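You operate a simulated robot arm through the tools that you are given. There is no shell and no other tool.

The job below is to be done with a simulated robot arm. You get a single attempt, and the scene is never put back.

JOB
Wipe the specks off the pale framed plate with a tissue and lay it in the red case.
Fine: the white tissue next to the grey cloth, not the cloth, not the other tissue; put the tissue back; shut the case; the other plate stays where it lies. What is to be rubbed or washed off counts as gone when no trace of it is left.

Only the result counts: the job must be done as asked and must still hold three seconds after the hand-in. Knocking over, shifting, dropping, spilling or breaking anything else fails it. Flat cloth is picked up by pressing the open fingertips on it (5 to 10 N) and closing them slowly along it; thin cloth reads only 2 to 8 mm in the jaws.

ROBOT AND FRAMES
A 6-joint arm with a two-finger parallel gripper, fixed in place. Base frame: the origin is at the foot of the arm, x ahead of it, y to its left, z up; the work surface is at about z = 0.78. Units: m, degrees, N and s.
Its first joint turns from -166.0 to 166.0 degrees. Payload 3.43 kg.
The tool frame sits at the grasp point between the pads (the TCP): z along the fingers, y along the line on which they close. The tips reach 0.034 m beyond it. Largest opening 0.128 m; finger width 0.024, thickness 0.012; the body of the gripper, 0.048 by 0.13 m, starts 0.096 m behind the TCP.
Orientation is told as [roll, pitch, yaw] about the base's x, y, z axes, in that order, counted from this pose: with the fingers straight down and closing along the base's y, the tool's x points along the base's -x, its y along +y and its z along -z.

CONTROLS
- The arm moves only by the tool step_arm. Its argument "rows" is a list that holds one entry, the list of rows, each a list of 7 numbers: the shift along the tool's x, y, z in m, then the turn, a rotation vector about the tool's x, y, z in degrees, then the opening in per cent of the stroke, from 0 (shut) to 100 (fully open). In form: [[[tx, ty, tz, wx, wy, wz, grip], ...]]. A call has 1 to 20 rows; each row is the pose to reach, as a shift and turn from the pose commanded when the call began, along the tool's axes at that moment. A row lasts 0.2 s, in which the tool goes at most 0.05 m and 8.6 degrees; a call with a longer step from one row to the next is refused whole, and so is a gripper value outside its range. Where a pose cannot be reached the arm comes as near as it can. A force on the tool above 90 N (or 10 N above the force at the start of the call, whichever is more), or a blocked arm, ends the call early, and 0.2 s more pass. The fingers move at their own pace (about 0.153 m/s each) and stop on an object; they squeeze with about 30 N. The grip force told is the motor's: it shows also when the fingers shut on nothing. Time passes only in rows, and 0.2 s behind the last, so rows that repeat a pose let the fingers close. It gives the time, the measured TCP pose, the force on the tool (base axes), the opening and the grip force at its end, in the units of the frame above (readings bear some noise), with the torque about the TCP (base axes, N m) and any sound that the robot's microphone picked up.
- Cameras (640 x 400 px; columns grow to the right, rows downward): "scene" is fixed at [0.2195, 0.5006, 1.3706]; the picture's right is [-0.75, -0.67, 0.00], its down [-0.28, 0.32, -0.91] and it looks along [0.60, -0.68, -0.42] (base axes); focal length 350 px, centre (320, 200). "wrist" rides on the gripper at [0.076, -0.011, -0.16] in the tool frame; the picture's right is [0.15, 0.99, 0.00], its down [-0.88, 0.13, -0.46] and it looks along [-0.45, 0.07, 0.89] (tool axes); focal length 234 px, centre (320, 200). There is no depth. A picture from a camera that has moved, and an enlarged one, comes with that camera's place and axes in the base frame and with its lens.
- capture(camera): a new picture of that camera. It takes no simulated time.
- enlarge(camera, box): a new picture of the part [left, top, right, bottom] of that camera's present view, enlarged. It takes no simulated time.
- job_done(): hands the job in; it is judged then, once.

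Places have to be worked out from the pictures, the camera data and where the tool is seen. Open the gripper and draw the arm clear of the work before you hand the job in, unless the task says otherwise.

The tools are called after "Emit:" as a command line: name --argument value ..., lists and objects as JSON in quotes. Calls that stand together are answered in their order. step_arm: Moves the arm, as the interface text tells. Its arguments: {"type":"object","properties":{"rows":{"type":"array","items":{"type":"array","items":{"type":"array","items":{"type":"number"}}}}},"required":["rows"]} The other tools are called the same way: capture (camera) takes a picture; enlarge (camera, box) takes an enlarged picture of a part of a camera's view; job_done () hands the job in.

At the start:

```text
t: 0.0
ee_pos: [0.7006, 0.0601, 1.147]
orientation: [0.0, -0.1, 0.2]
ft_force: [0.2, 0.1, -0.9]
moment: [-0.01, 0.01, 0.0]
gripper_width: 0.1278
grasp_force: 0.1
```

scene: 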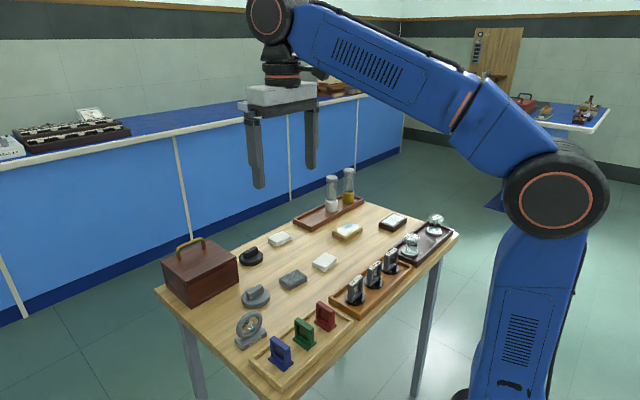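
wrist: 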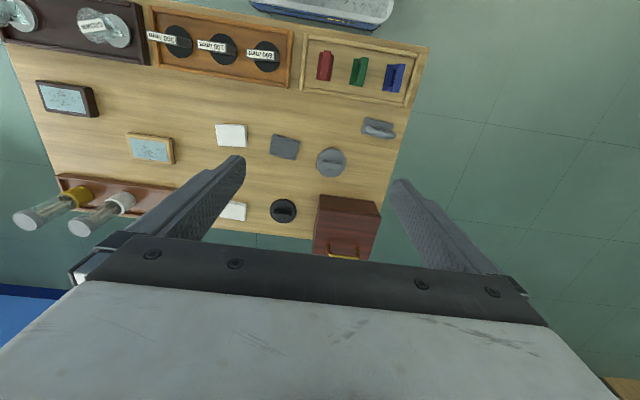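

I start by looking closely at the table from both cameras to identify the items.

Emit:
enlarge --camera "scene" --box '[140, 160, 300, 260]'

Emit:
enlarge --camera "scene" --box '[300, 180, 460, 280]'

Emit:
enlarge --camera "scene" --box '[220, 240, 380, 340]'

Emit:
enlarge --camera "wrist" --box '[0, 0, 240, 150]'

Emit:
enlarge --camera "wrist" --box '[200, 20, 440, 170]'

Emit:
enlarge --camera "wrist" --box '[200, 120, 440, 270]'

```text
4.00 times, centred on (220, 210) of scene
camera zoom: at [0.2195, 0.5006, 1.3706], right [-0.75, -0.67, 0.0], down [-0.28, 0.32, -0.91], along [0.6, -0.68, -0.42], focal length 1401 px, centre (720, 160)
```

zoom: 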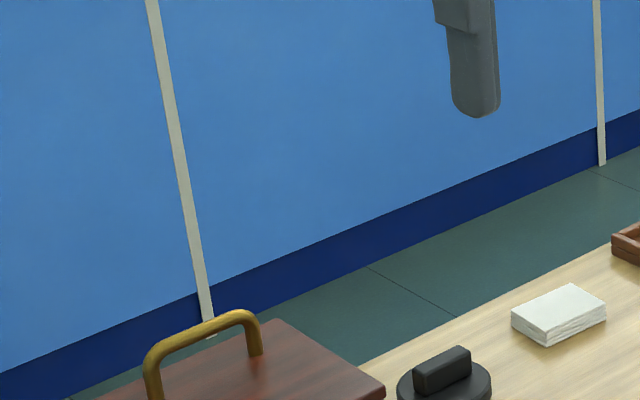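

```text
4.00 times, centred on (380, 230) of scene
camera zoom: at [0.2195, 0.5006, 1.3706], right [-0.75, -0.67, 0.0], down [-0.28, 0.32, -0.91], along [0.6, -0.68, -0.42], focal length 1401 px, centre (80, 80)
```

zoom: 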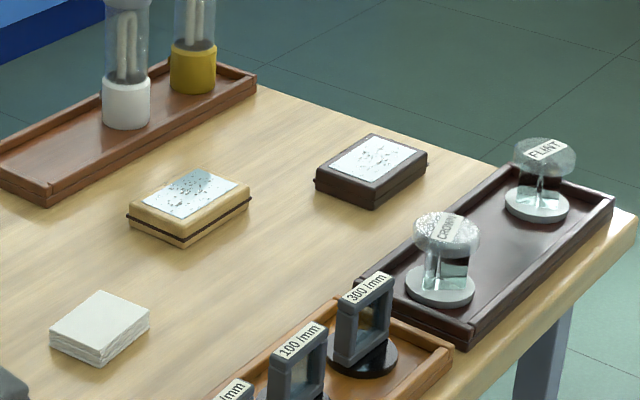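

```text
4.00 times, centred on (300, 290) of scene
camera zoom: at [0.2195, 0.5006, 1.3706], right [-0.75, -0.67, 0.0], down [-0.28, 0.32, -0.91], along [0.6, -0.68, -0.42], focal length 1401 px, centre (400, -160)
```

zoom: 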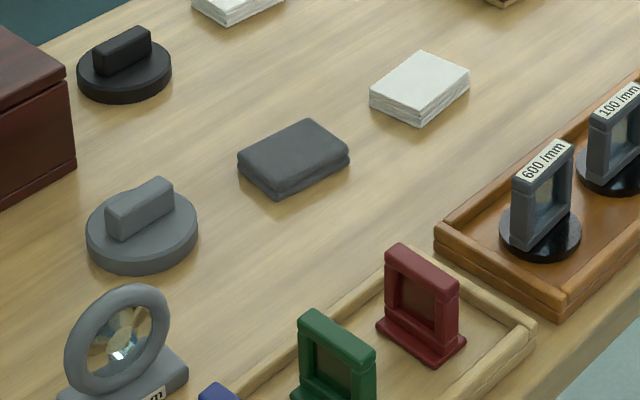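

```text
2.67 times, centred on (120, 75) of wrist
camera zoom: at [0.6255, 0.0501, 1.3065], right [-0.15, 0.99, 0.0], down [0.88, 0.13, 0.46], along [0.45, 0.07, -0.89], focal length 624 px, centre (853, 533)
```

zoom: 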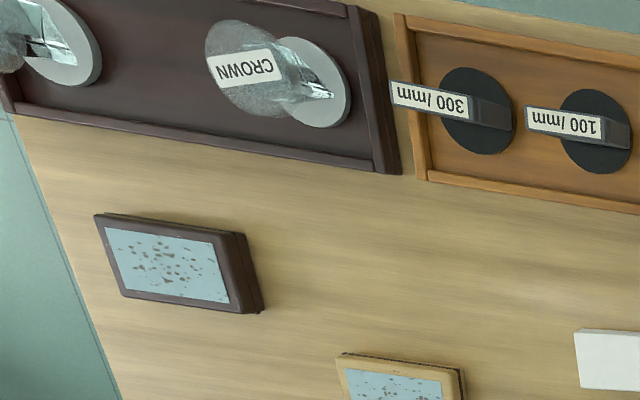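

```text
2.67 times, centred on (320, 95) of wrist
camera zoom: at [0.6255, 0.0501, 1.3065], right [-0.15, 0.99, 0.0], down [0.88, 0.13, 0.46], along [0.45, 0.07, -0.89], focal length 624 px, centre (320, 480)
```

zoom: 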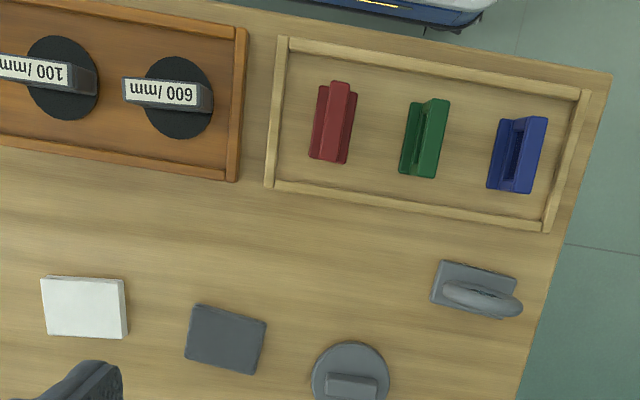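

```text
2.67 times, centred on (320, 195) of wrist
camera zoom: at [0.6255, 0.0501, 1.3065], right [-0.15, 0.99, 0.0], down [0.88, 0.13, 0.46], along [0.45, 0.07, -0.89], focal length 624 px, centre (320, 213)
```

zoom: 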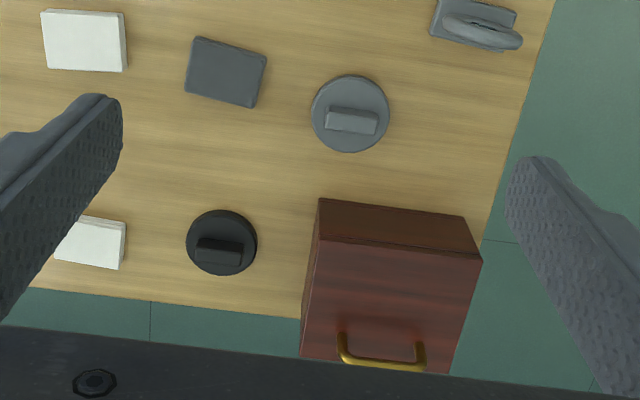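

The tissue next to the grey cloth sits at about (0.76, -0.12), the pale plate at about (0.81, -0.30) and the red case at about (0.92, 0.16). I look closer at the case and the plates.

Emit:
enlarge --camera "scene" --box '[150, 225, 246, 285]'

Emit:
enlarge --camera "scene" --box '[320, 205, 416, 265]'

Emit:
enlarge --camera "wrist" --box '[300, 180, 396, 240]'

Emit:
enlarge --camera "wrist" --box '[20, 70, 180, 170]'

```text
6.67 times, centred on (198, 255) of scene
camera zoom: at [0.2195, 0.5006, 1.3706], right [-0.75, -0.67, 0.0], down [-0.28, 0.32, -0.91], along [0.6, -0.68, -0.42], focal length 2336 px, centre (1133, -167)
```

zoom: 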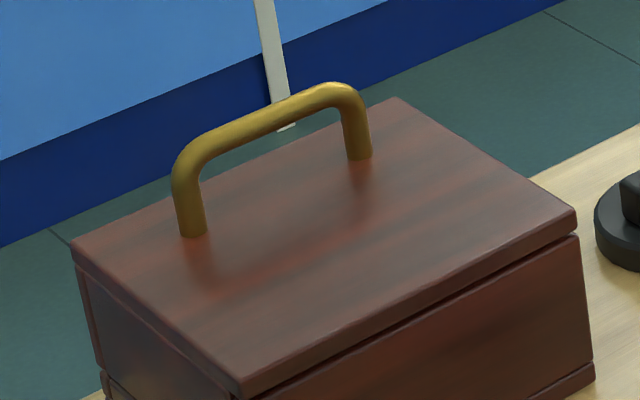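

```text
6.67 times, centred on (368, 235) of scene
camera zoom: at [0.2195, 0.5006, 1.3706], right [-0.75, -0.67, 0.0], down [-0.28, 0.32, -0.91], along [0.6, -0.68, -0.42], focal length 2336 px, centre (0, -33)
```

zoom: 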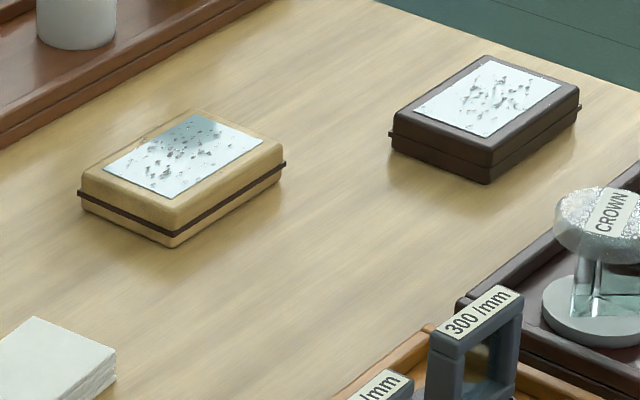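

```text
6.67 times, centred on (348, 210) of wrist
camera zoom: at [0.6255, 0.0501, 1.3065], right [-0.15, 0.99, 0.0], down [0.88, 0.13, 0.46], along [0.45, 0.07, -0.89], focal length 1561 px, centre (133, 133)
```

zoom: 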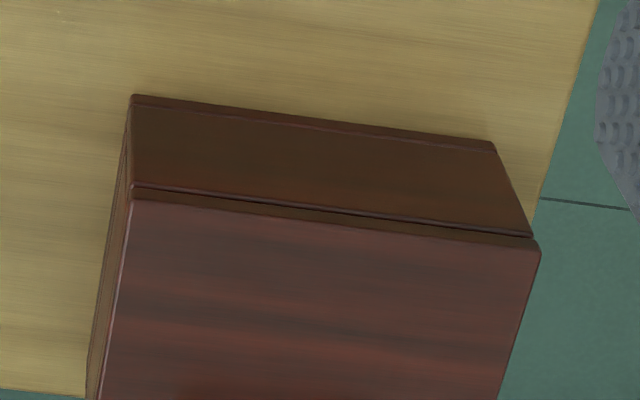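

```text
4.00 times, centred on (100, 120) of wrist
camera zoom: at [0.6255, 0.0501, 1.3065], right [-0.15, 0.99, 0.0], down [0.88, 0.13, 0.46], along [0.45, 0.07, -0.89], focal length 937 px, centre (1200, 520)
```

zoom: 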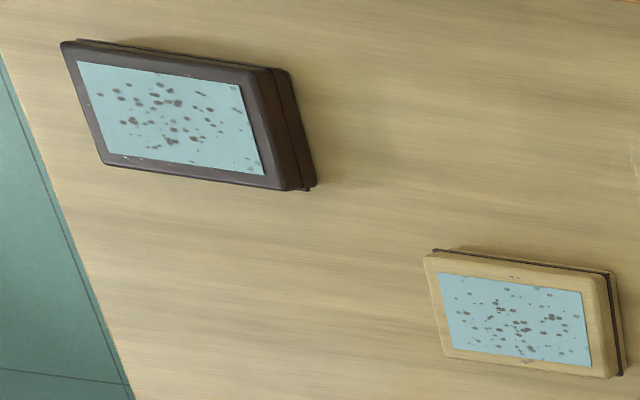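

The lid handle sits near the case's +x edge, so the hinge is probably on the -x side (nearer the robot). I move over to view the tissue and cloth closely from above.

Emit:
step_arm --rows '[[[0, -0.03, 0.03, 0, 0, 0, 100], [0, -0.06, 0.06, 0, 0, 0, 100], [0, -0.09, 0.09, 0, 0, 0, 100], [0, -0.12, 0.12, 0, 0, 0, 100], [0, -0.15, 0.15, 0, 0, 0, 100], [0, -0.18, 0.18, 0, 0, 0, 100], [0, -0.194, 0.21, 0, 0, 0, 100], [0, -0.194, 0.22, 0, 0, 0, 100], [0, -0.194, 0.22, 0, 0, 0, 100]]]'

```text
t: 2.0
ee_pos: [0.7008, -0.1321, 0.926]
orientation: [0.0, -0.1, 0.1]
ft_force: [1.2, 0.3, 0.2]
moment: [0.01, -0.01, 0.03]
gripper_width: 0.1281
grasp_force: 0.1
```

I am above the tissue area now; I take pictures to see it in detail.

Emit:
capture --camera "wrist"

Emit:
capture --camera "scene"

```text
taken
camera wrist: at [0.6252, -0.1438, 1.0854], right [-0.15, 0.99, 0.0], down [0.88, 0.13, 0.46], along [0.45, 0.07, -0.89], focal length 234 px, centre (320, 200)
```

wrist: 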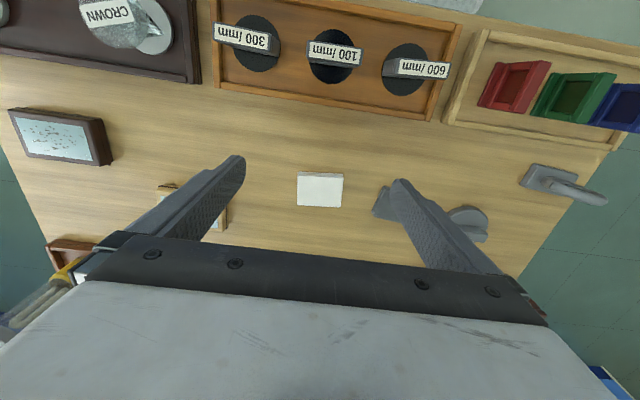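

```text
taken
```

scene: 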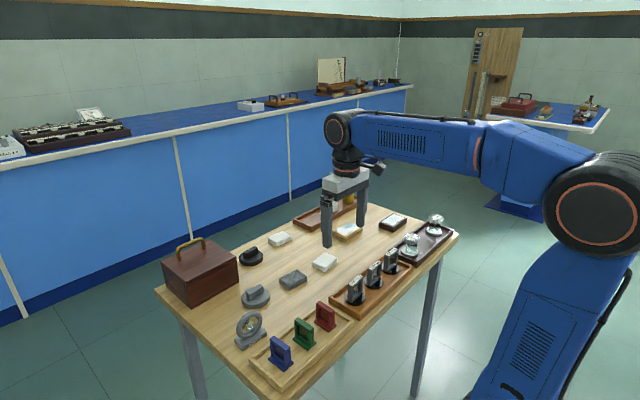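

Now an enlargement of the tissue and of its neighbours.

Emit:
enlarge --camera "wrist" --box '[272, 155, 368, 215]'

Emit:
enlarge --camera "scene" --box '[290, 240, 354, 280]'

Emit:
enlarge --camera "wrist" --box '[350, 160, 510, 260]'

```text
6.67 times, centred on (320, 185) of wrist
camera zoom: at [0.6252, -0.1438, 1.0854], right [-0.15, 0.99, 0.0], down [0.88, 0.13, 0.46], along [0.45, 0.07, -0.89], focal length 1561 px, centre (320, 300)
```

zoom: 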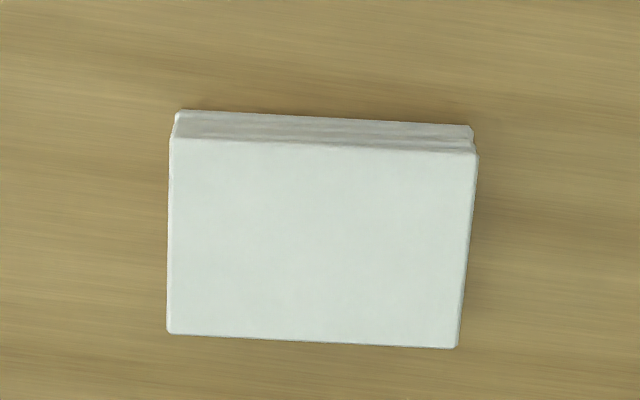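

```text
10.00 times, centred on (322, 260) of scene
camera zoom: at [0.2195, 0.5006, 1.3706], right [-0.75, -0.67, 0.0], down [-0.28, 0.32, -0.91], along [0.6, -0.68, -0.42], focal length 3503 px, centre (300, -400)
```

zoom: 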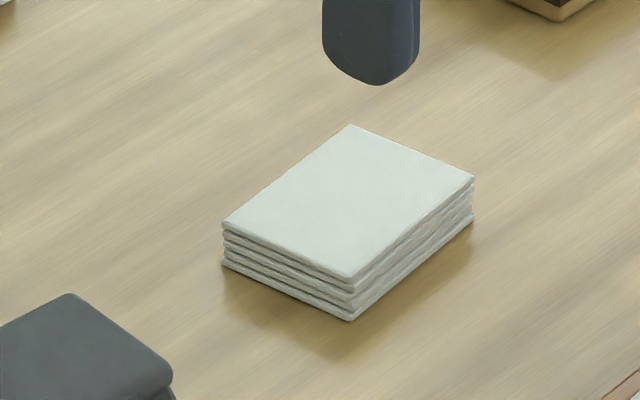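

```text
4.00 times, centred on (430, 210) of wrist
camera zoom: at [0.6252, -0.1438, 1.0854], right [-0.15, 0.99, 0.0], down [0.88, 0.13, 0.46], along [0.45, 0.07, -0.89], focal length 937 px, centre (-120, 160)
```

zoom: 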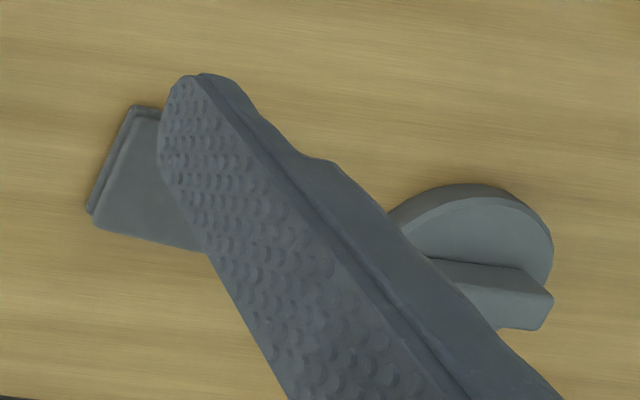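

The tissue is a folded pad of about 61 x 44 x 15 mm, centred near (0.760, -0.123) and turned about 5°. I line the gripper up above it with the fingers part-closed so they clear the cloth.

Emit:
step_arm --rows '[[[-0.03, 0.004, 0.015, 0, 0, -2.7, 68], [-0.0592, 0.009, 0.03, 0, 0, -5.3, 68], [-0.0592, 0.009, 0.056, 0, 0, -5.3, 68], [-0.0592, 0.009, 0.056, 0, 0, -5.3, 68]]]'

Emit:
capture --camera "wrist"

Emit:
enlarge --camera "scene" --box '[280, 210, 376, 270]'

```text
t: 3.0
ee_pos: [0.7621, -0.1236, 0.8714]
orientation: [-0.1, -0.1, 5.4]
ft_force: [0.2, 0.1, 1.5]
moment: [0.01, -0.03, 0.01]
gripper_width: 0.0872
grasp_force: 0.0
```

```text
taken
camera wrist: at [0.687, -0.1413, 1.0309], right [-0.24, 0.97, 0.0], down [0.86, 0.21, 0.46], along [0.44, 0.11, -0.89], focal length 234 px, centre (320, 200)
```

wrist: 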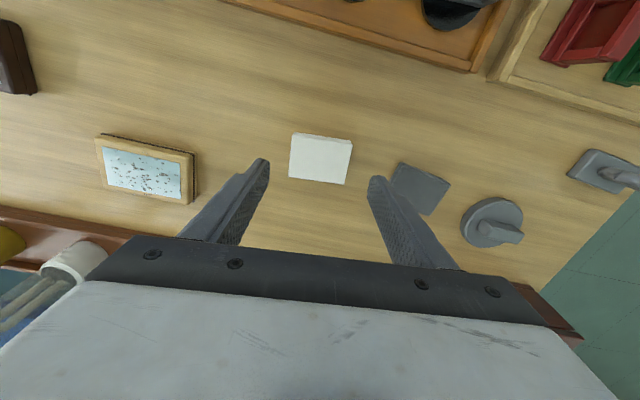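

```text
6.67 times, centred on (328, 240) of scene
camera zoom: at [0.2195, 0.5006, 1.3706], right [-0.75, -0.67, 0.0], down [-0.28, 0.32, -0.91], along [0.6, -0.68, -0.42], focal length 2336 px, centre (267, -67)
```

zoom: 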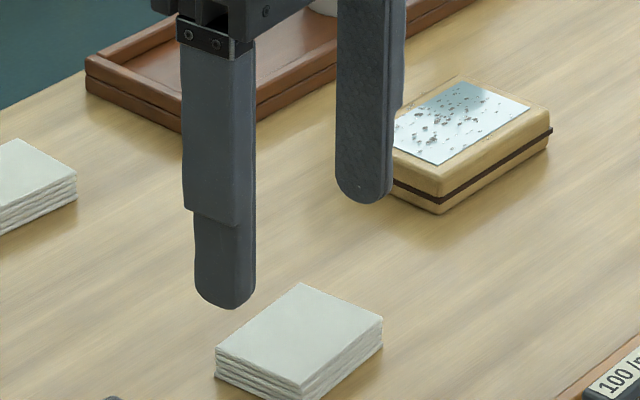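

The pad is centred between the fingers in the wrist view. I go down so the tips reach roughly 7 mm above the table, then close gently on the pad sides.

Emit:
step_arm --rows '[[[0, 0, 0.02, 0, 0, 0, 68], [0, 0, 0.04, 0, 0, 0, 68], [0, 0, 0.05, 0, 0, 0, 68], [0, 0, 0.05, 0, 0, 0, 68]]]'

Emit:
enlarge --camera "scene" --box '[280, 220, 376, 280]'

Emit:
enlarge --camera "wrist" --box '[220, 120, 412, 240]'

```text
t: 4.0
ee_pos: [0.7615, -0.1254, 0.8222]
orientation: [0.0, -0.1, 5.4]
ft_force: [-0.2, -0.5, -0.3]
moment: [-0.02, -0.01, 0.03]
gripper_width: 0.0869
grasp_force: 0.1
```

```text
6.67 times, centred on (328, 250) of scene
camera zoom: at [0.2195, 0.5006, 1.3706], right [-0.75, -0.67, 0.0], down [-0.28, 0.32, -0.91], along [0.6, -0.68, -0.42], focal length 2336 px, centre (267, -133)
```

zoom: 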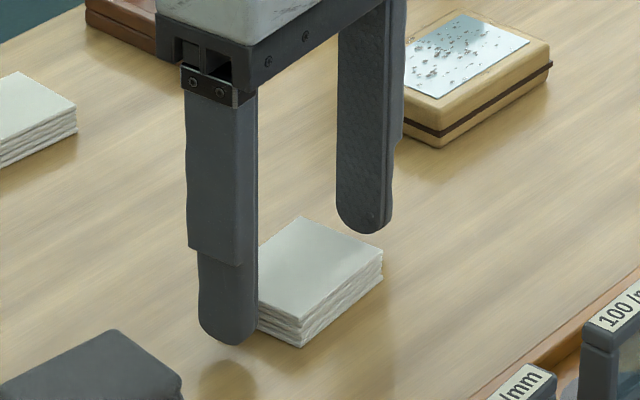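

```text
3.33 times, centred on (316, 180) of wrist
camera zoom: at [0.6864, -0.142, 0.9813], right [-0.24, 0.97, 0.0], down [0.86, 0.21, 0.46], along [0.44, 0.11, -0.89], focal length 781 px, centre (333, 267)
```

zoom: 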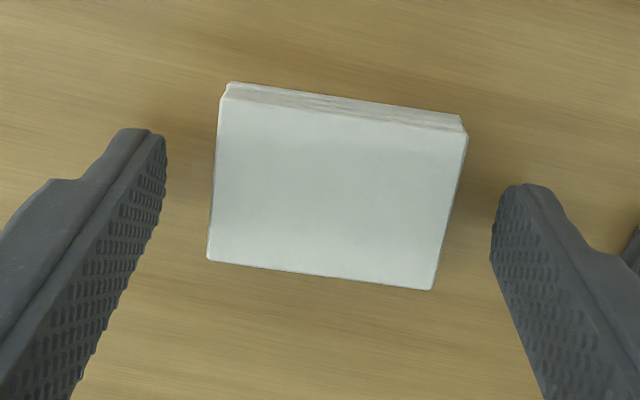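

The tips straddle the pad well; I lower 3 mm more, correct 1.5 mm sideways and close gently.

Emit:
step_arm --rows '[[[0, 0.0015, 0.003, 0, 0, 0, 68], [0, 0.0015, 0.003, 0, 0, 0, 60], [0, 0.0015, 0.003, 0, 0, 0, 54], [0, 0.0015, 0.003, 0, 0, 0, 50], [0, 0.0015, 0.003, 0, 0, 0, 47], [0, 0.0015, 0.003, 0, 0, 0, 45], [0, 0.0015, 0.003, 0, 0, 0, 43], [0, 0.0015, 0.003, 0, 0, 0, 43]]]'

Emit:
enlarge --camera "wrist" --box '[220, 120, 412, 240]'

```text
t: 5.8
ee_pos: [0.7608, -0.1231, 0.8182]
orientation: [0.0, -0.1, 5.4]
ft_force: [-0.4, -0.6, 0.0]
moment: [-0.02, 0.04, -0.03]
gripper_width: 0.0604
grasp_force: 30.0
```

```text
3.33 times, centred on (316, 180) of wrist
camera zoom: at [0.6863, -0.1404, 0.9783], right [-0.24, 0.97, 0.0], down [0.86, 0.21, 0.46], along [0.44, 0.11, -0.89], focal length 781 px, centre (333, 267)
```

zoom: 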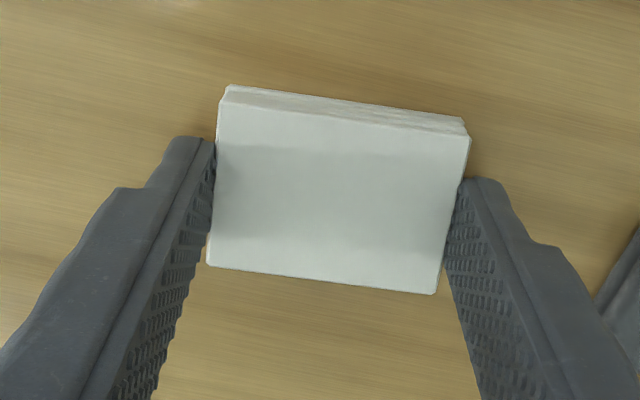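

The pad is gripped at 60 mm with 30 N and it behaves as a firm block. I lift it and check.

Emit:
step_arm --rows '[[[0, 0, -0.01, 0, 0, 0, 42], [0, 0, -0.03, 0, 0, 0, 42], [0, 0, -0.06, 0, 0, 0, 42], [0, 0, -0.09, 0, 0, 0, 42], [0, 0, -0.09, 0, 0, 0, 42]]]'

Emit:
enlarge --camera "wrist" --box '[220, 120, 412, 240]'

Emit:
enlarge --camera "scene" --box '[280, 200, 408, 280]'

Emit:
capture --camera "wrist"

```text
t: 7.0
ee_pos: [0.7586, -0.1246, 0.9079]
orientation: [0.0, 0.0, 5.4]
ft_force: [-0.2, -0.1, -0.2]
moment: [-0.02, -0.02, 0.01]
gripper_width: 0.0538
grasp_force: 0.0
```

```text
3.33 times, centred on (316, 180) of wrist
camera zoom: at [0.6855, -0.141, 1.0671], right [-0.24, 0.97, 0.0], down [0.86, 0.21, 0.46], along [0.44, 0.11, -0.89], focal length 781 px, centre (333, 267)
```

zoom: 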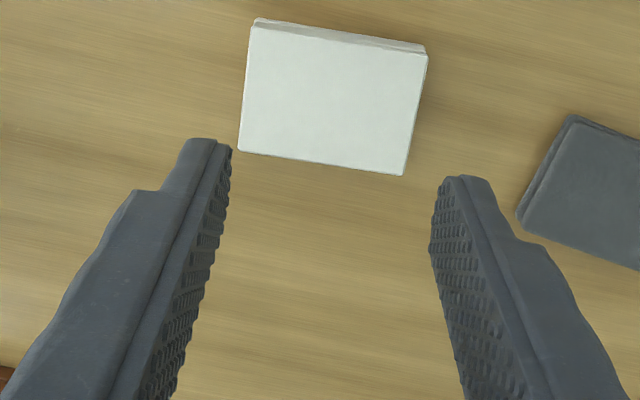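

```text
5.00 times, centred on (344, 240) of scene
camera zoom: at [0.2195, 0.5006, 1.3706], right [-0.75, -0.67, 0.0], down [-0.28, 0.32, -0.91], along [0.6, -0.68, -0.42], focal length 1752 px, centre (200, 0)
```

zoom: 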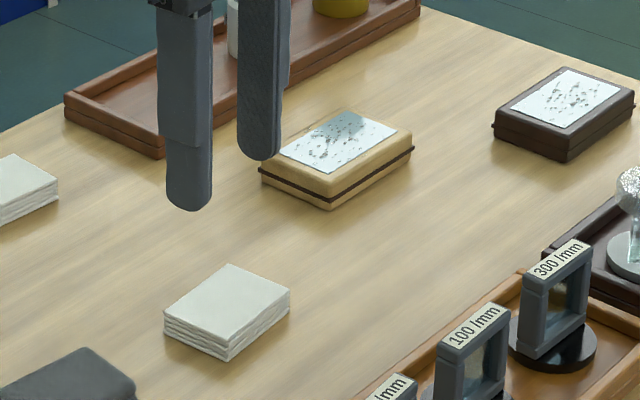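

```text
taken
camera wrist: at [0.6855, -0.141, 1.0671], right [-0.24, 0.97, 0.0], down [0.86, 0.21, 0.46], along [0.44, 0.11, -0.89], focal length 234 px, centre (320, 200)
```

wrist: 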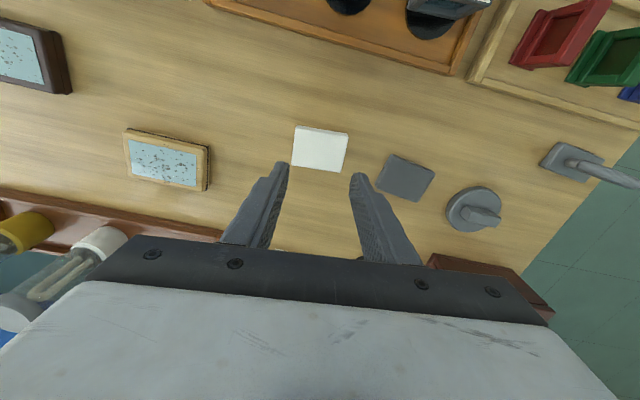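

The pad slid out of the side grip, so this tissue has to be taken as the notes say: pressed with open tips and pinched. I set the opening to about 32 mm and go to just above the pad top.

Emit:
step_arm --rows '[[[0.0012, 0, 0.0, 0, 0, 0, 25], [0.0012, 0, 0.03, 0, 0, 0, 25], [0.0012, 0, 0.06, 0, 0, 0, 25], [0.0012, 0, 0.074, 0, 0, 0, 25], [0.0012, 0, 0.074, 0, 0, 0, 25]]]'

Emit:
enlarge --camera "wrist" --box '[220, 120, 412, 240]'

Emit:
enlarge --camera "scene" --box '[280, 220, 376, 280]'

```text
t: 8.2
ee_pos: [0.759, -0.1222, 0.8341]
orientation: [0.0, 0.0, 5.3]
ft_force: [-0.1, -0.3, 0.9]
moment: [0.05, 0.03, 0.01]
gripper_width: 0.0322
grasp_force: 0.1
```

```text
3.33 times, centred on (316, 180) of wrist
camera zoom: at [0.6846, -0.1398, 0.9938], right [-0.24, 0.97, 0.0], down [0.86, 0.21, 0.46], along [0.44, 0.11, -0.89], focal length 781 px, centre (333, 267)
```

zoom: 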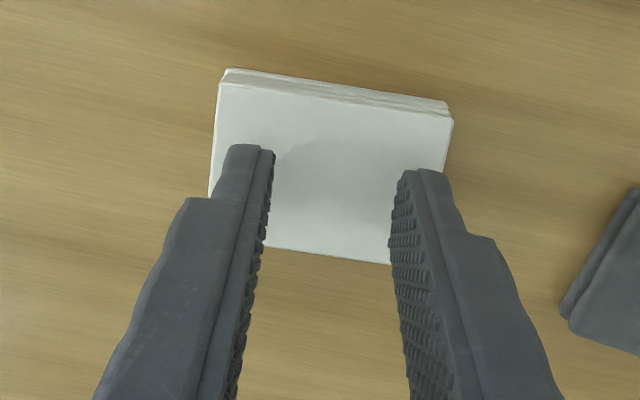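

```text
6.67 times, centred on (328, 250) of scene
camera zoom: at [0.2195, 0.5006, 1.3706], right [-0.75, -0.67, 0.0], down [-0.28, 0.32, -0.91], along [0.6, -0.68, -0.42], focal length 2336 px, centre (267, -133)
```

zoom: 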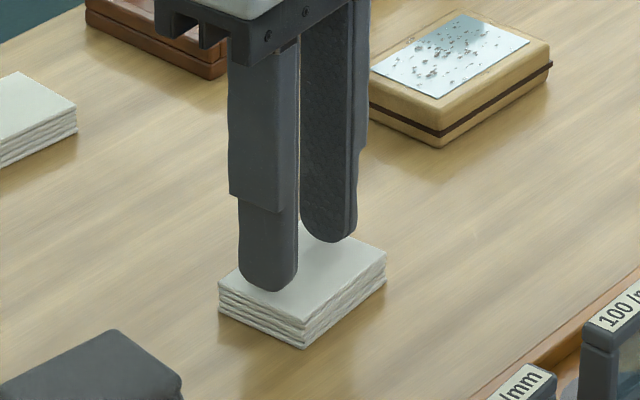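

Both tips are over the pad. I press down in millimetre steps, watching the force.

Emit:
step_arm --rows '[[[0, 0, 0.002, 0, 0, 0, 25], [0, 0, 0.003, 0, 0, 0, 25], [0, 0, 0.004, 0, 0, 0, 25], [0, 0, 0.004, 0, 0, 0, 25]]]'

```text
t: 9.2
ee_pos: [0.7589, -0.1238, 0.8294]
orientation: [0.0, -0.1, 5.4]
ft_force: [0.2, 0.3, -0.3]
moment: [0.01, 0.0, 0.0]
gripper_width: 0.0321
grasp_force: 0.1
```

No contact yet at TCP z = 0.829; I go on down in small steps.

Emit:
step_arm --rows '[[[0, 0, 0.001, 0, 0, 0, 25], [0, 0, 0.002, 0, 0, 0, 25], [0, 0, 0.002, 0, 0, 0, 25]]]'

```text
t: 10.0
ee_pos: [0.7575, -0.1234, 0.8294]
orientation: [-0.1, -0.2, 5.3]
ft_force: [1.9, 0.7, 18.0]
moment: [0.03, -0.02, -0.01]
gripper_width: 0.0317
grasp_force: 0.1
```

Contact gave 18 N, too much; I back off 1 mm to get into the 5–10 N range.

Emit:
step_arm --rows '[[[0, 0, -0.001, 0, 0, 0, 25], [0, 0, -0.001, 0, 0, 0, 25]]]'

```text
t: 10.6
ee_pos: [0.7596, -0.1234, 0.8286]
orientation: [0.0, -0.1, 5.4]
ft_force: [-1.3, -0.9, 11.4]
moment: [-0.05, 0.07, 0.02]
gripper_width: 0.0322
grasp_force: 0.0
```

Still 11 N; I back off another 0.4 mm and then close the fingers slowly along the tissue.

Emit:
step_arm --rows '[[[0, 0, -0.0004, 0, 0, 0, 25], [0, 0, -0.0004, 0, 0, 0, 24], [0, 0, -0.0004, 0, 0, 0, 22], [0, 0, -0.0004, 0, 0, 0, 20], [0, 0, -0.0004, 0, 0, 0, 18]]]'

```text
t: 11.8
ee_pos: [0.7593, -0.1234, 0.8298]
orientation: [0.0, -0.1, 5.4]
ft_force: [-0.4, -0.6, 9.1]
moment: [0.03, 0.0, -0.01]
gripper_width: 0.0257
grasp_force: 2.5
```

The force is 9 N and the fingers close along the tissue with a small motor force. I keep closing slowly to shut.

Emit:
step_arm --rows '[[[0, 0, 0, 0, 0, 0, 17], [0, 0, 0, 0, 0, 0, 15.5], [0, 0, 0, 0, 0, 0, 14], [0, 0, 0, 0, 0, 0, 12.5], [0, 0, 0, 0, 0, 0, 11], [0, 0, 0, 0, 0, 0, 9.5], [0, 0, 0, 0, 0, 0, 8], [0, 0, 0, 0, 0, 0, 6.5], [0, 0, 0, 0, 0, 0, 5], [0, 0, 0, 0, 0, 0, 3.5], [0, 0, 0, 0, 0, 0, 2], [0, 0, 0, 0, 0, 0, 0], [0, 0, 0, 0, 0, 0, 0], [0, 0, 0, 0, 0, 0, 0]]]'

Emit:
enlarge --camera "wrist" --box '[220, 120, 412, 240]'

Emit:
enlarge --camera "scene" --box '[280, 220, 376, 280]'

```text
t: 14.8
ee_pos: [0.7597, -0.1226, 0.8285]
orientation: [0.0, 0.0, 5.4]
ft_force: [-1.5, 0.1, 9.3]
moment: [0.0, 0.05, -0.01]
gripper_width: 0.0002
grasp_force: 29.7
```

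```text
3.33 times, centred on (316, 180) of wrist
camera zoom: at [0.6857, -0.1405, 0.989], right [-0.24, 0.97, 0.0], down [0.86, 0.21, 0.46], along [0.44, 0.11, -0.89], focal length 781 px, centre (333, 267)
```

zoom: 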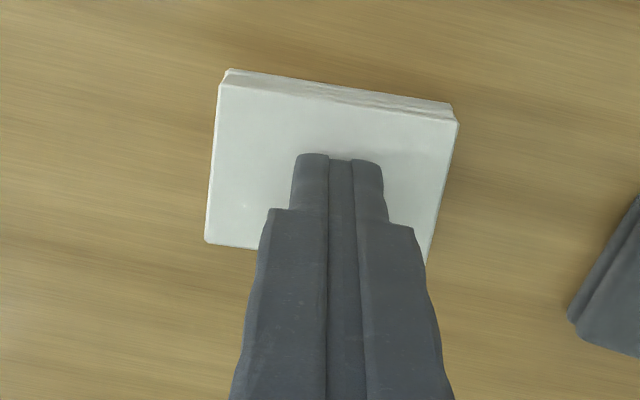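

```text
6.67 times, centred on (328, 250) of scene
camera zoom: at [0.2195, 0.5006, 1.3706], right [-0.75, -0.67, 0.0], down [-0.28, 0.32, -0.91], along [0.6, -0.68, -0.42], focal length 2336 px, centre (267, -133)
```

zoom: 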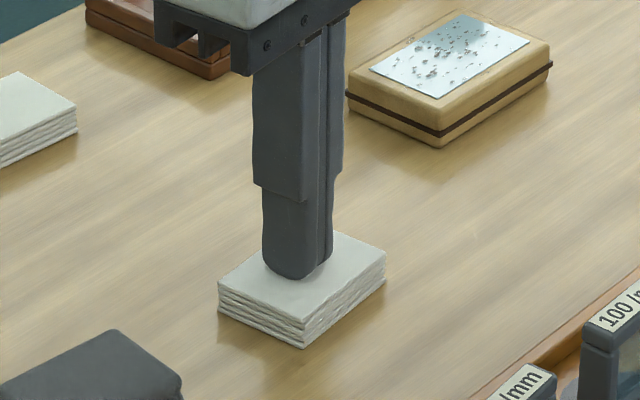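

The jaws shut to 0 mm, so the tissue acts as a thick folded pad, not a flat sheet; the earlier side grip was too shallow. I rise, open, and check its position.

Emit:
step_arm --rows '[[[0, 0, -0.01, 0, 0, 0, 0], [0, 0, -0.03, 0, 0, 0, 20], [0, 0, -0.04, 0, 0, 0, 50], [0, 0, -0.04, 0, 0, 0, 65], [0, 0, -0.04, 0, 0, 0, 65]]]'

Emit:
enlarge --camera "wrist" --box '[220, 120, 412, 240]'

```text
t: 16.0
ee_pos: [0.7588, -0.1235, 0.8684]
orientation: [-0.1, -0.1, 5.4]
ft_force: [-0.6, 0.6, 0.5]
moment: [0.02, -0.02, 0.01]
gripper_width: 0.0833
grasp_force: 0.1
```

```text
3.33 times, centred on (316, 180) of wrist
camera zoom: at [0.6852, -0.1401, 1.0286], right [-0.24, 0.97, 0.0], down [0.86, 0.21, 0.46], along [0.44, 0.11, -0.89], focal length 781 px, centre (333, 267)
```

zoom: 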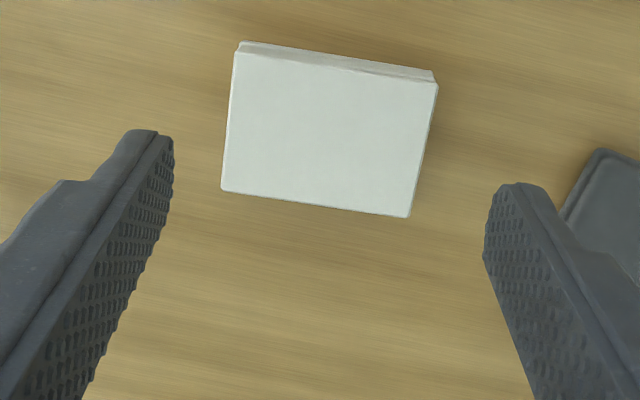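

The pad still lies at the same spot. I correct by about 2 mm, go deeper (tips about 2 mm above the table) and close fully.

Emit:
step_arm --rows '[[[0.002, -0.001, 0.02, 0, 0, 0, 65], [0.002, -0.001, 0.04, 0, 0, 0, 65], [0.002, -0.001, 0.052, 0, 0, 0, 65], [0.002, -0.001, 0.052, 0, 0, 0, 65]]]'

Emit:
enlarge --camera "scene" --box '[280, 220, 376, 280]'

Emit:
enlarge --camera "wrist" --box '[220, 120, 412, 240]'

```text
t: 17.0
ee_pos: [0.7582, -0.1231, 0.8171]
orientation: [0.0, -0.1, 5.4]
ft_force: [-0.9, 0.0, 0.3]
moment: [-0.02, 0.01, 0.03]
gripper_width: 0.0832
grasp_force: 0.1
```

```text
6.67 times, centred on (328, 250) of scene
camera zoom: at [0.2195, 0.5006, 1.3706], right [-0.75, -0.67, 0.0], down [-0.28, 0.32, -0.91], along [0.6, -0.68, -0.42], focal length 2336 px, centre (267, -133)
```

zoom: 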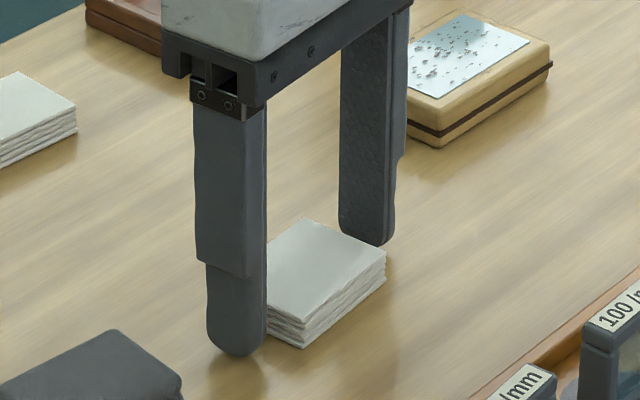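

```text
3.33 times, centred on (316, 180) of wrist
camera zoom: at [0.6831, -0.1416, 0.976], right [-0.24, 0.97, 0.0], down [0.86, 0.21, 0.46], along [0.44, 0.11, -0.89], focal length 781 px, centre (333, 267)
```

zoom: 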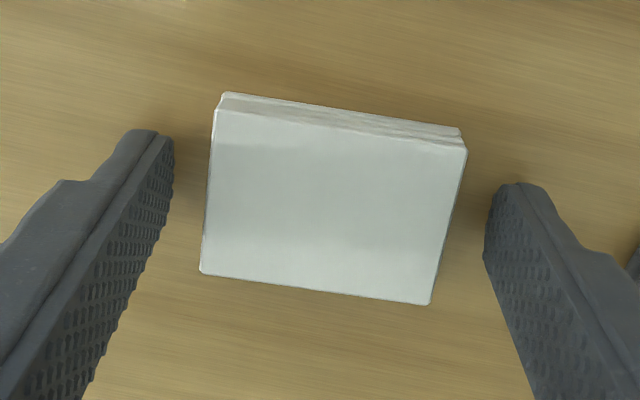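

Tips are low around the pad. I close with a full-shut command and watch where the fingers stop.

Emit:
step_arm --rows '[[[0, 0, 0.001, 0, 0, 0, 58], [0, 0, 0.001, 0, 0, 0, 52], [0, 0, 0.001, 0, 0, 0, 48], [0, 0, 0.001, 0, 0, 0, 44], [0, 0, 0.001, 0, 0, 0, 30], [0, 0, 0.001, 0, 0, 0, 15], [0, 0, 0.001, 0, 0, 0, 0], [0, 0, 0.001, 0, 0, 0, 0]]]'

Emit:
enlarge --camera "wrist" --box '[220, 120, 412, 240]'

```text
t: 18.8
ee_pos: [0.7584, -0.124, 0.815]
orientation: [0.0, -0.1, 5.4]
ft_force: [0.3, 0.2, -0.3]
moment: [0.02, 0.02, 0.0]
gripper_width: 0.0608
grasp_force: 30.1
```

```text
3.33 times, centred on (316, 180) of wrist
camera zoom: at [0.6833, -0.1413, 0.9749], right [-0.24, 0.97, 0.0], down [0.86, 0.21, 0.46], along [0.44, 0.11, -0.89], focal length 781 px, centre (333, 267)
```

zoom: 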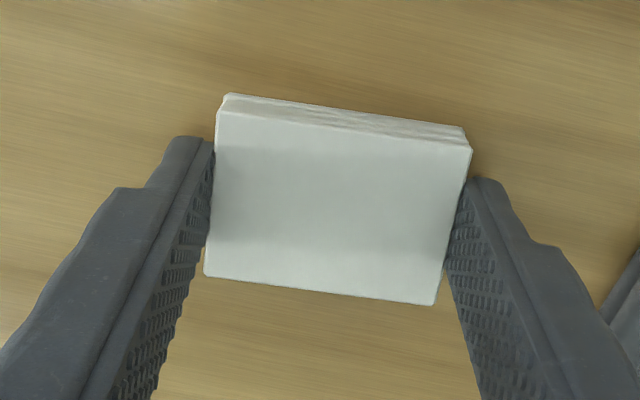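

The pad is held at 60.8 mm with 30 N, now with a deeper grip. I lift only 1.5 cm slowly and check.

Emit:
step_arm --rows '[[[0, 0, -0.002, 0, 0, 0, 0], [0, 0, -0.005, 0, 0, 0, 0], [0, 0, -0.01, 0, 0, 0, 0], [0, 0, -0.015, 0, 0, 0, 0]]]'

Emit:
enlarge --camera "wrist" --box '[220, 120, 412, 240]'

Emit:
enlarge --camera "scene" --box '[280, 220, 376, 280]'

```text
t: 19.8
ee_pos: [0.757, -0.1234, 0.8311]
orientation: [-0.1, -0.1, 5.4]
ft_force: [-0.3, 0.6, 0.5]
moment: [-0.01, 0.02, -0.03]
gripper_width: 0.0607
grasp_force: 30.0
```

```text
3.33 times, centred on (316, 180) of wrist
camera zoom: at [0.6833, -0.1411, 0.9898], right [-0.24, 0.97, 0.0], down [0.86, 0.21, 0.46], along [0.44, 0.11, -0.89], focal length 781 px, centre (333, 267)
```

zoom: 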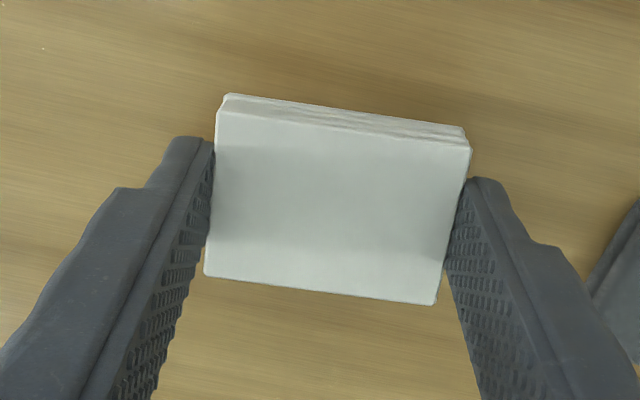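

```text
6.67 times, centred on (328, 250) of scene
camera zoom: at [0.2195, 0.5006, 1.3706], right [-0.75, -0.67, 0.0], down [-0.28, 0.32, -0.91], along [0.6, -0.68, -0.42], focal length 2336 px, centre (267, -133)
```

zoom: 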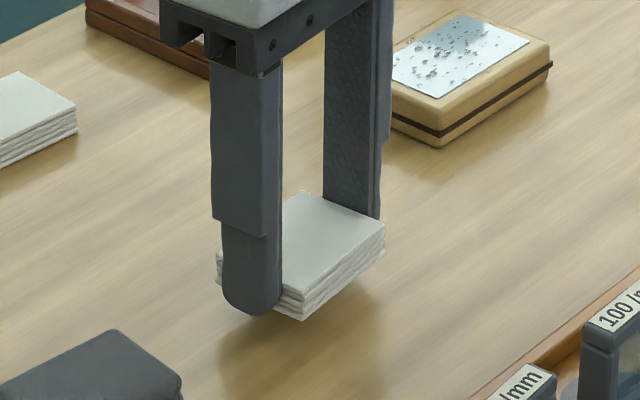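

The pad is held now, but the fingertips are nearly flush with its underside. I set it back on its spot and regrip 2.5 mm higher so the tissue stands proud of the tips for wiping.

Emit:
step_arm --rows '[[[0, 0, 0.008, 0, 0, 0, 0], [0, 0, 0.012, 0, 0, 0, 0], [0, 0, 0.0145, 0, 0, 0, 0], [0, 0, 0.0145, 0, 0, 0, 30], [0, 0, 0.0145, 0, 0, 0, 52], [0, 0, 0.0145, 0, 0, 0, 54], [0, 0, 0.012, 0, 0, 0, 54], [0, 0, 0.012, 0, 0, 0, 50], [0, 0, 0.012, 0, 0, 0, 46], [0, 0, 0.012, 0, 0, 0, 30], [0, 0, 0.012, 0, 0, 0, 0], [0, 0, 0.012, 0, 0, 0, 0]]]'

Emit:
enlarge --camera "scene" --box '[280, 220, 376, 280]'

```text
t: 22.4
ee_pos: [0.7577, -0.1239, 0.8199]
orientation: [0.0, -0.2, 5.4]
ft_force: [0.2, 1.4, -0.9]
moment: [0.0, -0.02, 0.02]
gripper_width: 0.0606
grasp_force: 30.3
```

```text
6.67 times, centred on (328, 250) of scene
camera zoom: at [0.2195, 0.5006, 1.3706], right [-0.75, -0.67, 0.0], down [-0.28, 0.32, -0.91], along [0.6, -0.68, -0.42], focal length 2336 px, centre (267, -133)
```

zoom: 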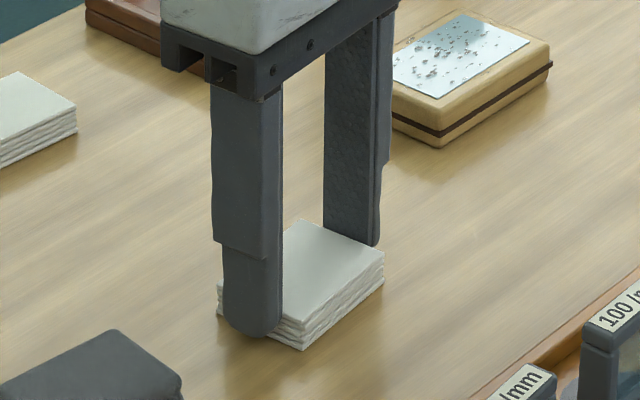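

Regripped with the tips about 3 mm above the pad's underside. I lift slowly and check that it comes along.

Emit:
step_arm --rows '[[[0, 0, -0.002, 0, 0, 0, 0], [0, 0, -0.005, 0, 0, 0, 0], [0, 0, -0.01, 0, 0, 0, 0], [0, 0, -0.02, 0, 0, 0, 0], [0, 0, -0.03, 0, 0, 0, 0]]]'

Emit:
enlarge --camera "wrist" --box '[220, 120, 412, 240]'

Emit:
enlarge --camera "scene" --box '[280, 210, 376, 270]'

```text
t: 23.6
ee_pos: [0.7576, -0.1248, 0.8495]
orientation: [0.0, 0.1, 5.3]
ft_force: [-0.2, 0.2, 0.7]
moment: [0.0, 0.04, -0.01]
gripper_width: 0.0603
grasp_force: 30.0
```

```text
3.33 times, centred on (316, 180) of wrist
camera zoom: at [0.6832, -0.1416, 1.0089], right [-0.24, 0.97, 0.0], down [0.86, 0.21, 0.46], along [0.44, 0.11, -0.89], focal length 781 px, centre (333, 267)
```

zoom: 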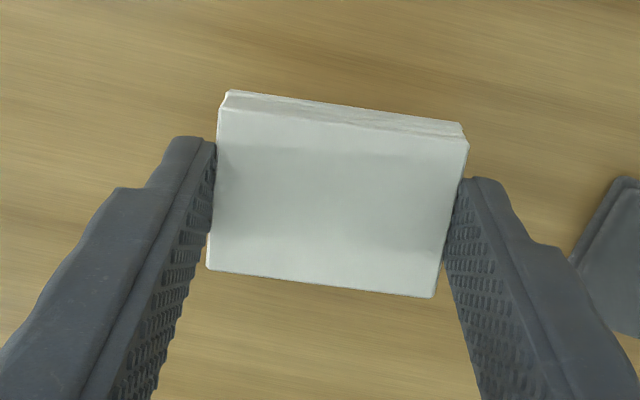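

```text
6.67 times, centred on (328, 240) of scene
camera zoom: at [0.2195, 0.5006, 1.3706], right [-0.75, -0.67, 0.0], down [-0.28, 0.32, -0.91], along [0.6, -0.68, -0.42], focal length 2336 px, centre (267, -67)
```

zoom: 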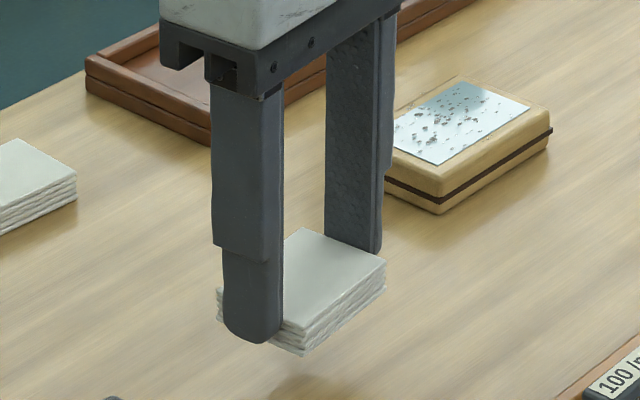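

The tissue is held with its underside proud of the tips. I raise it and capture the view to locate the pale plate precisely.

Emit:
step_arm --rows '[[[0, 0, -0.03, 0, 0, 0, 0], [0, -0.03, -0.06, 0, 0, 0, 0], [0, -0.06, -0.08, 0, 0, 0, 0], [0, -0.07, -0.08, 0, 0, 0, 0], [0, -0.07, -0.08, 0, 0, 0, 0]]]'

Emit:
capture --camera "wrist"

Emit:
enlarge --camera "wrist" --box '[120, 100, 312, 220]'

```text
t: 24.8
ee_pos: [0.7617, -0.1956, 0.928]
orientation: [-0.1, -0.1, 5.3]
ft_force: [-0.8, 0.1, -0.6]
moment: [-0.02, -0.01, -0.01]
gripper_width: 0.0604
grasp_force: 29.6
```

```text
taken
camera wrist: at [0.6886, -0.2138, 1.088], right [-0.24, 0.97, 0.0], down [0.86, 0.21, 0.46], along [0.44, 0.11, -0.89], focal length 234 px, centre (320, 200)
```

wrist: 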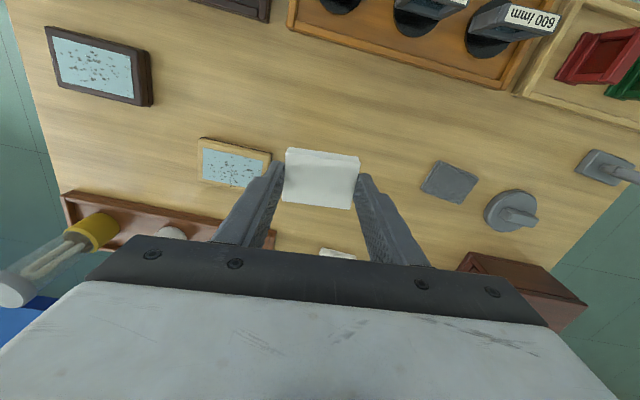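

```text
3.33 times, centred on (216, 160) of wrist
camera zoom: at [0.6886, -0.2138, 1.088], right [-0.24, 0.97, 0.0], down [0.86, 0.21, 0.46], along [0.44, 0.11, -0.89], focal length 781 px, centre (667, 333)
```

zoom: 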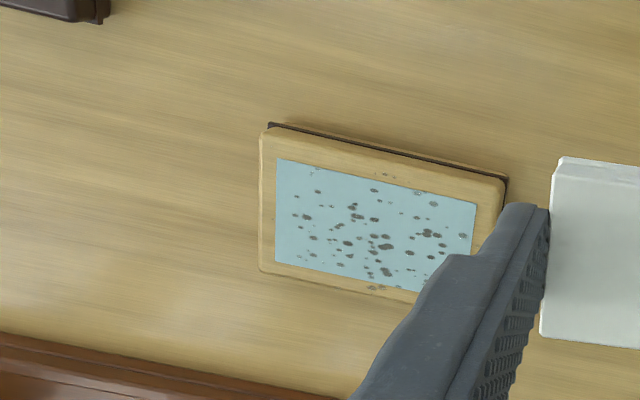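

The plate (with specks also on its frame edge) is centred near (0.815, -0.298), almost axis-aligned, about 58 x 88 mm. I turn the tool 90° so the pad spans the plate's width with the fingers beside it, and go above it.

Emit:
step_arm --rows '[[[-0.004, -0.01, 0, 0, 0, -7.7, 0], [-0.008, -0.02, 0, 0, 0, -15.4, 0], [-0.012, -0.03, 0, 0, 0, -23.1, 0], [-0.016, -0.04, 0, 0, 0, -30.8, 0], [-0.02, -0.05, 0, 0, 0, -38.5, 0], [-0.024, -0.06, 0, 0, 0, -46.2, 0], [-0.028, -0.07, 0, 0, 0, -53.9, 0], [-0.032, -0.08, 0, 0, 0, -61.6, 0], [-0.036, -0.09, 0, 0, 0, -69.3, 0], [-0.04, -0.1, 0, 0, 0, -77, 0], [-0.0435, -0.1069, 0.01, 0, 0, -84.65, 0], [-0.0435, -0.1069, 0.028, 0, 0, -84.65, 0], [-0.0435, -0.1069, 0.028, 0, 0, -84.65, 0]]]'

Emit:
capture --camera "wrist"

Emit:
enlarge --camera "scene" --box '[300, 180, 428, 260]'

```text
t: 27.6
ee_pos: [0.817, -0.2963, 0.9012]
orientation: [0.0, -0.1, 90.0]
ft_force: [0.6, 0.4, -0.7]
moment: [-0.01, -0.01, -0.01]
gripper_width: 0.0603
grasp_force: 30.0
```

```text
taken
camera wrist: at [0.8288, -0.3717, 1.0601], right [-0.99, -0.15, 0.0], down [-0.13, 0.88, 0.46], along [-0.07, 0.45, -0.89], focal length 234 px, centre (320, 200)
```

wrist: 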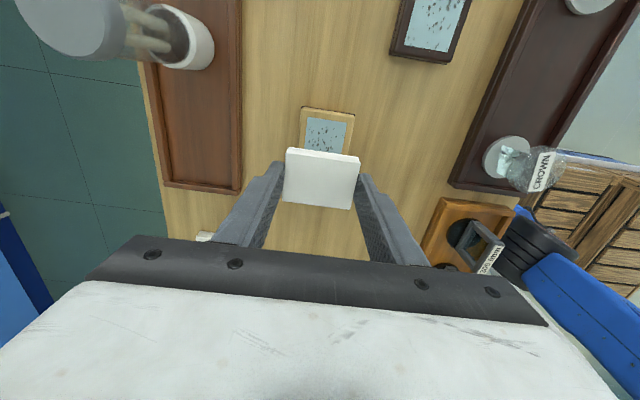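

```text
5.00 times, centred on (364, 220) of scene
camera zoom: at [0.2195, 0.5006, 1.3706], right [-0.75, -0.67, 0.0], down [-0.28, 0.32, -0.91], along [0.6, -0.68, -0.42], focal length 1752 px, centre (100, 100)
```

zoom: 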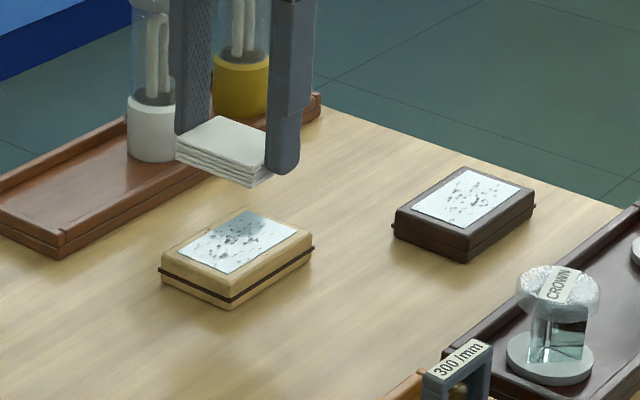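

The plate is visible just beyond the pad; I enlarge to check the alignment in x.

Emit:
enlarge --camera "wrist" --box '[272, 95, 368, 155]'

```text
6.67 times, centred on (320, 125) of wrist
camera zoom: at [0.8288, -0.3717, 1.0601], right [-0.99, -0.15, 0.0], down [-0.13, 0.88, 0.46], along [-0.07, 0.45, -0.89], focal length 1561 px, centre (320, 700)
```

zoom: 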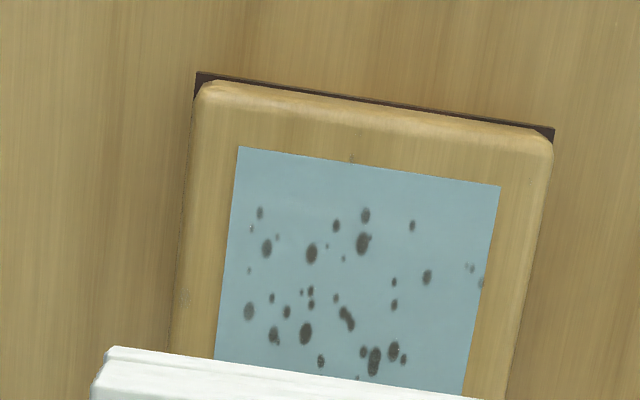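

The pad is 2.6 mm off in x; I correct that and descend towards the plate top in small steps, watching the force.

Emit:
step_arm --rows '[[[0, 0.0026, 0.02, 0, 0, 0, 0], [0, 0.0026, 0.04, 0, 0, 0, 0], [0, 0.0026, 0.05, 0, 0, 0, 0], [0, 0.0026, 0.054, 0, 0, 0, 0], [0, 0.0026, 0.054, 0, 0, 0, 0]]]'

Emit:
enlarge --camera "scene" --box '[310, 200, 406, 260]'

```text
t: 28.8
ee_pos: [0.8139, -0.2958, 0.8488]
orientation: [-0.1, 0.0, 90.0]
ft_force: [-0.6, 0.3, -1.3]
moment: [0.01, -0.01, -0.01]
gripper_width: 0.0605
grasp_force: 30.0
```

```text
6.67 times, centred on (358, 230) of scene
camera zoom: at [0.2195, 0.5006, 1.3706], right [-0.75, -0.67, 0.0], down [-0.28, 0.32, -0.91], along [0.6, -0.68, -0.42], focal length 2336 px, centre (67, 0)
```

zoom: 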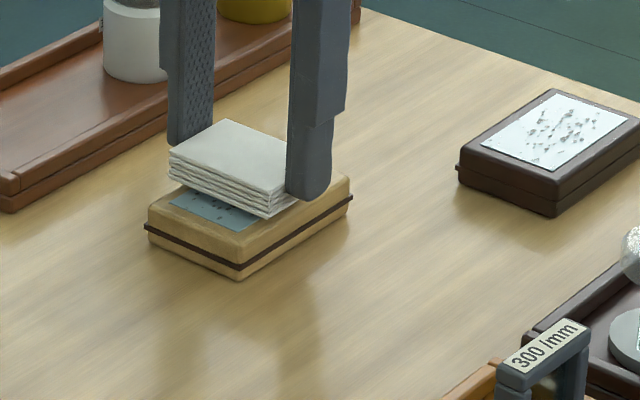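

The pad hovers just above the glass. I step down 1 mm at a time to find contact.

Emit:
step_arm --rows '[[[0, 0, 0.001, 0, 0, 0, 0], [0, 0, 0.002, 0, 0, 0, 0], [0, 0, 0.003, 0, 0, 0, 0], [0, 0, 0.003, 0, 0, 0, 0]]]'

```text
t: 29.8
ee_pos: [0.8142, -0.2968, 0.8454]
orientation: [0.0, 0.0, 90.0]
ft_force: [0.9, 0.4, -0.4]
moment: [0.01, -0.04, 0.0]
gripper_width: 0.0604
grasp_force: 30.1
```

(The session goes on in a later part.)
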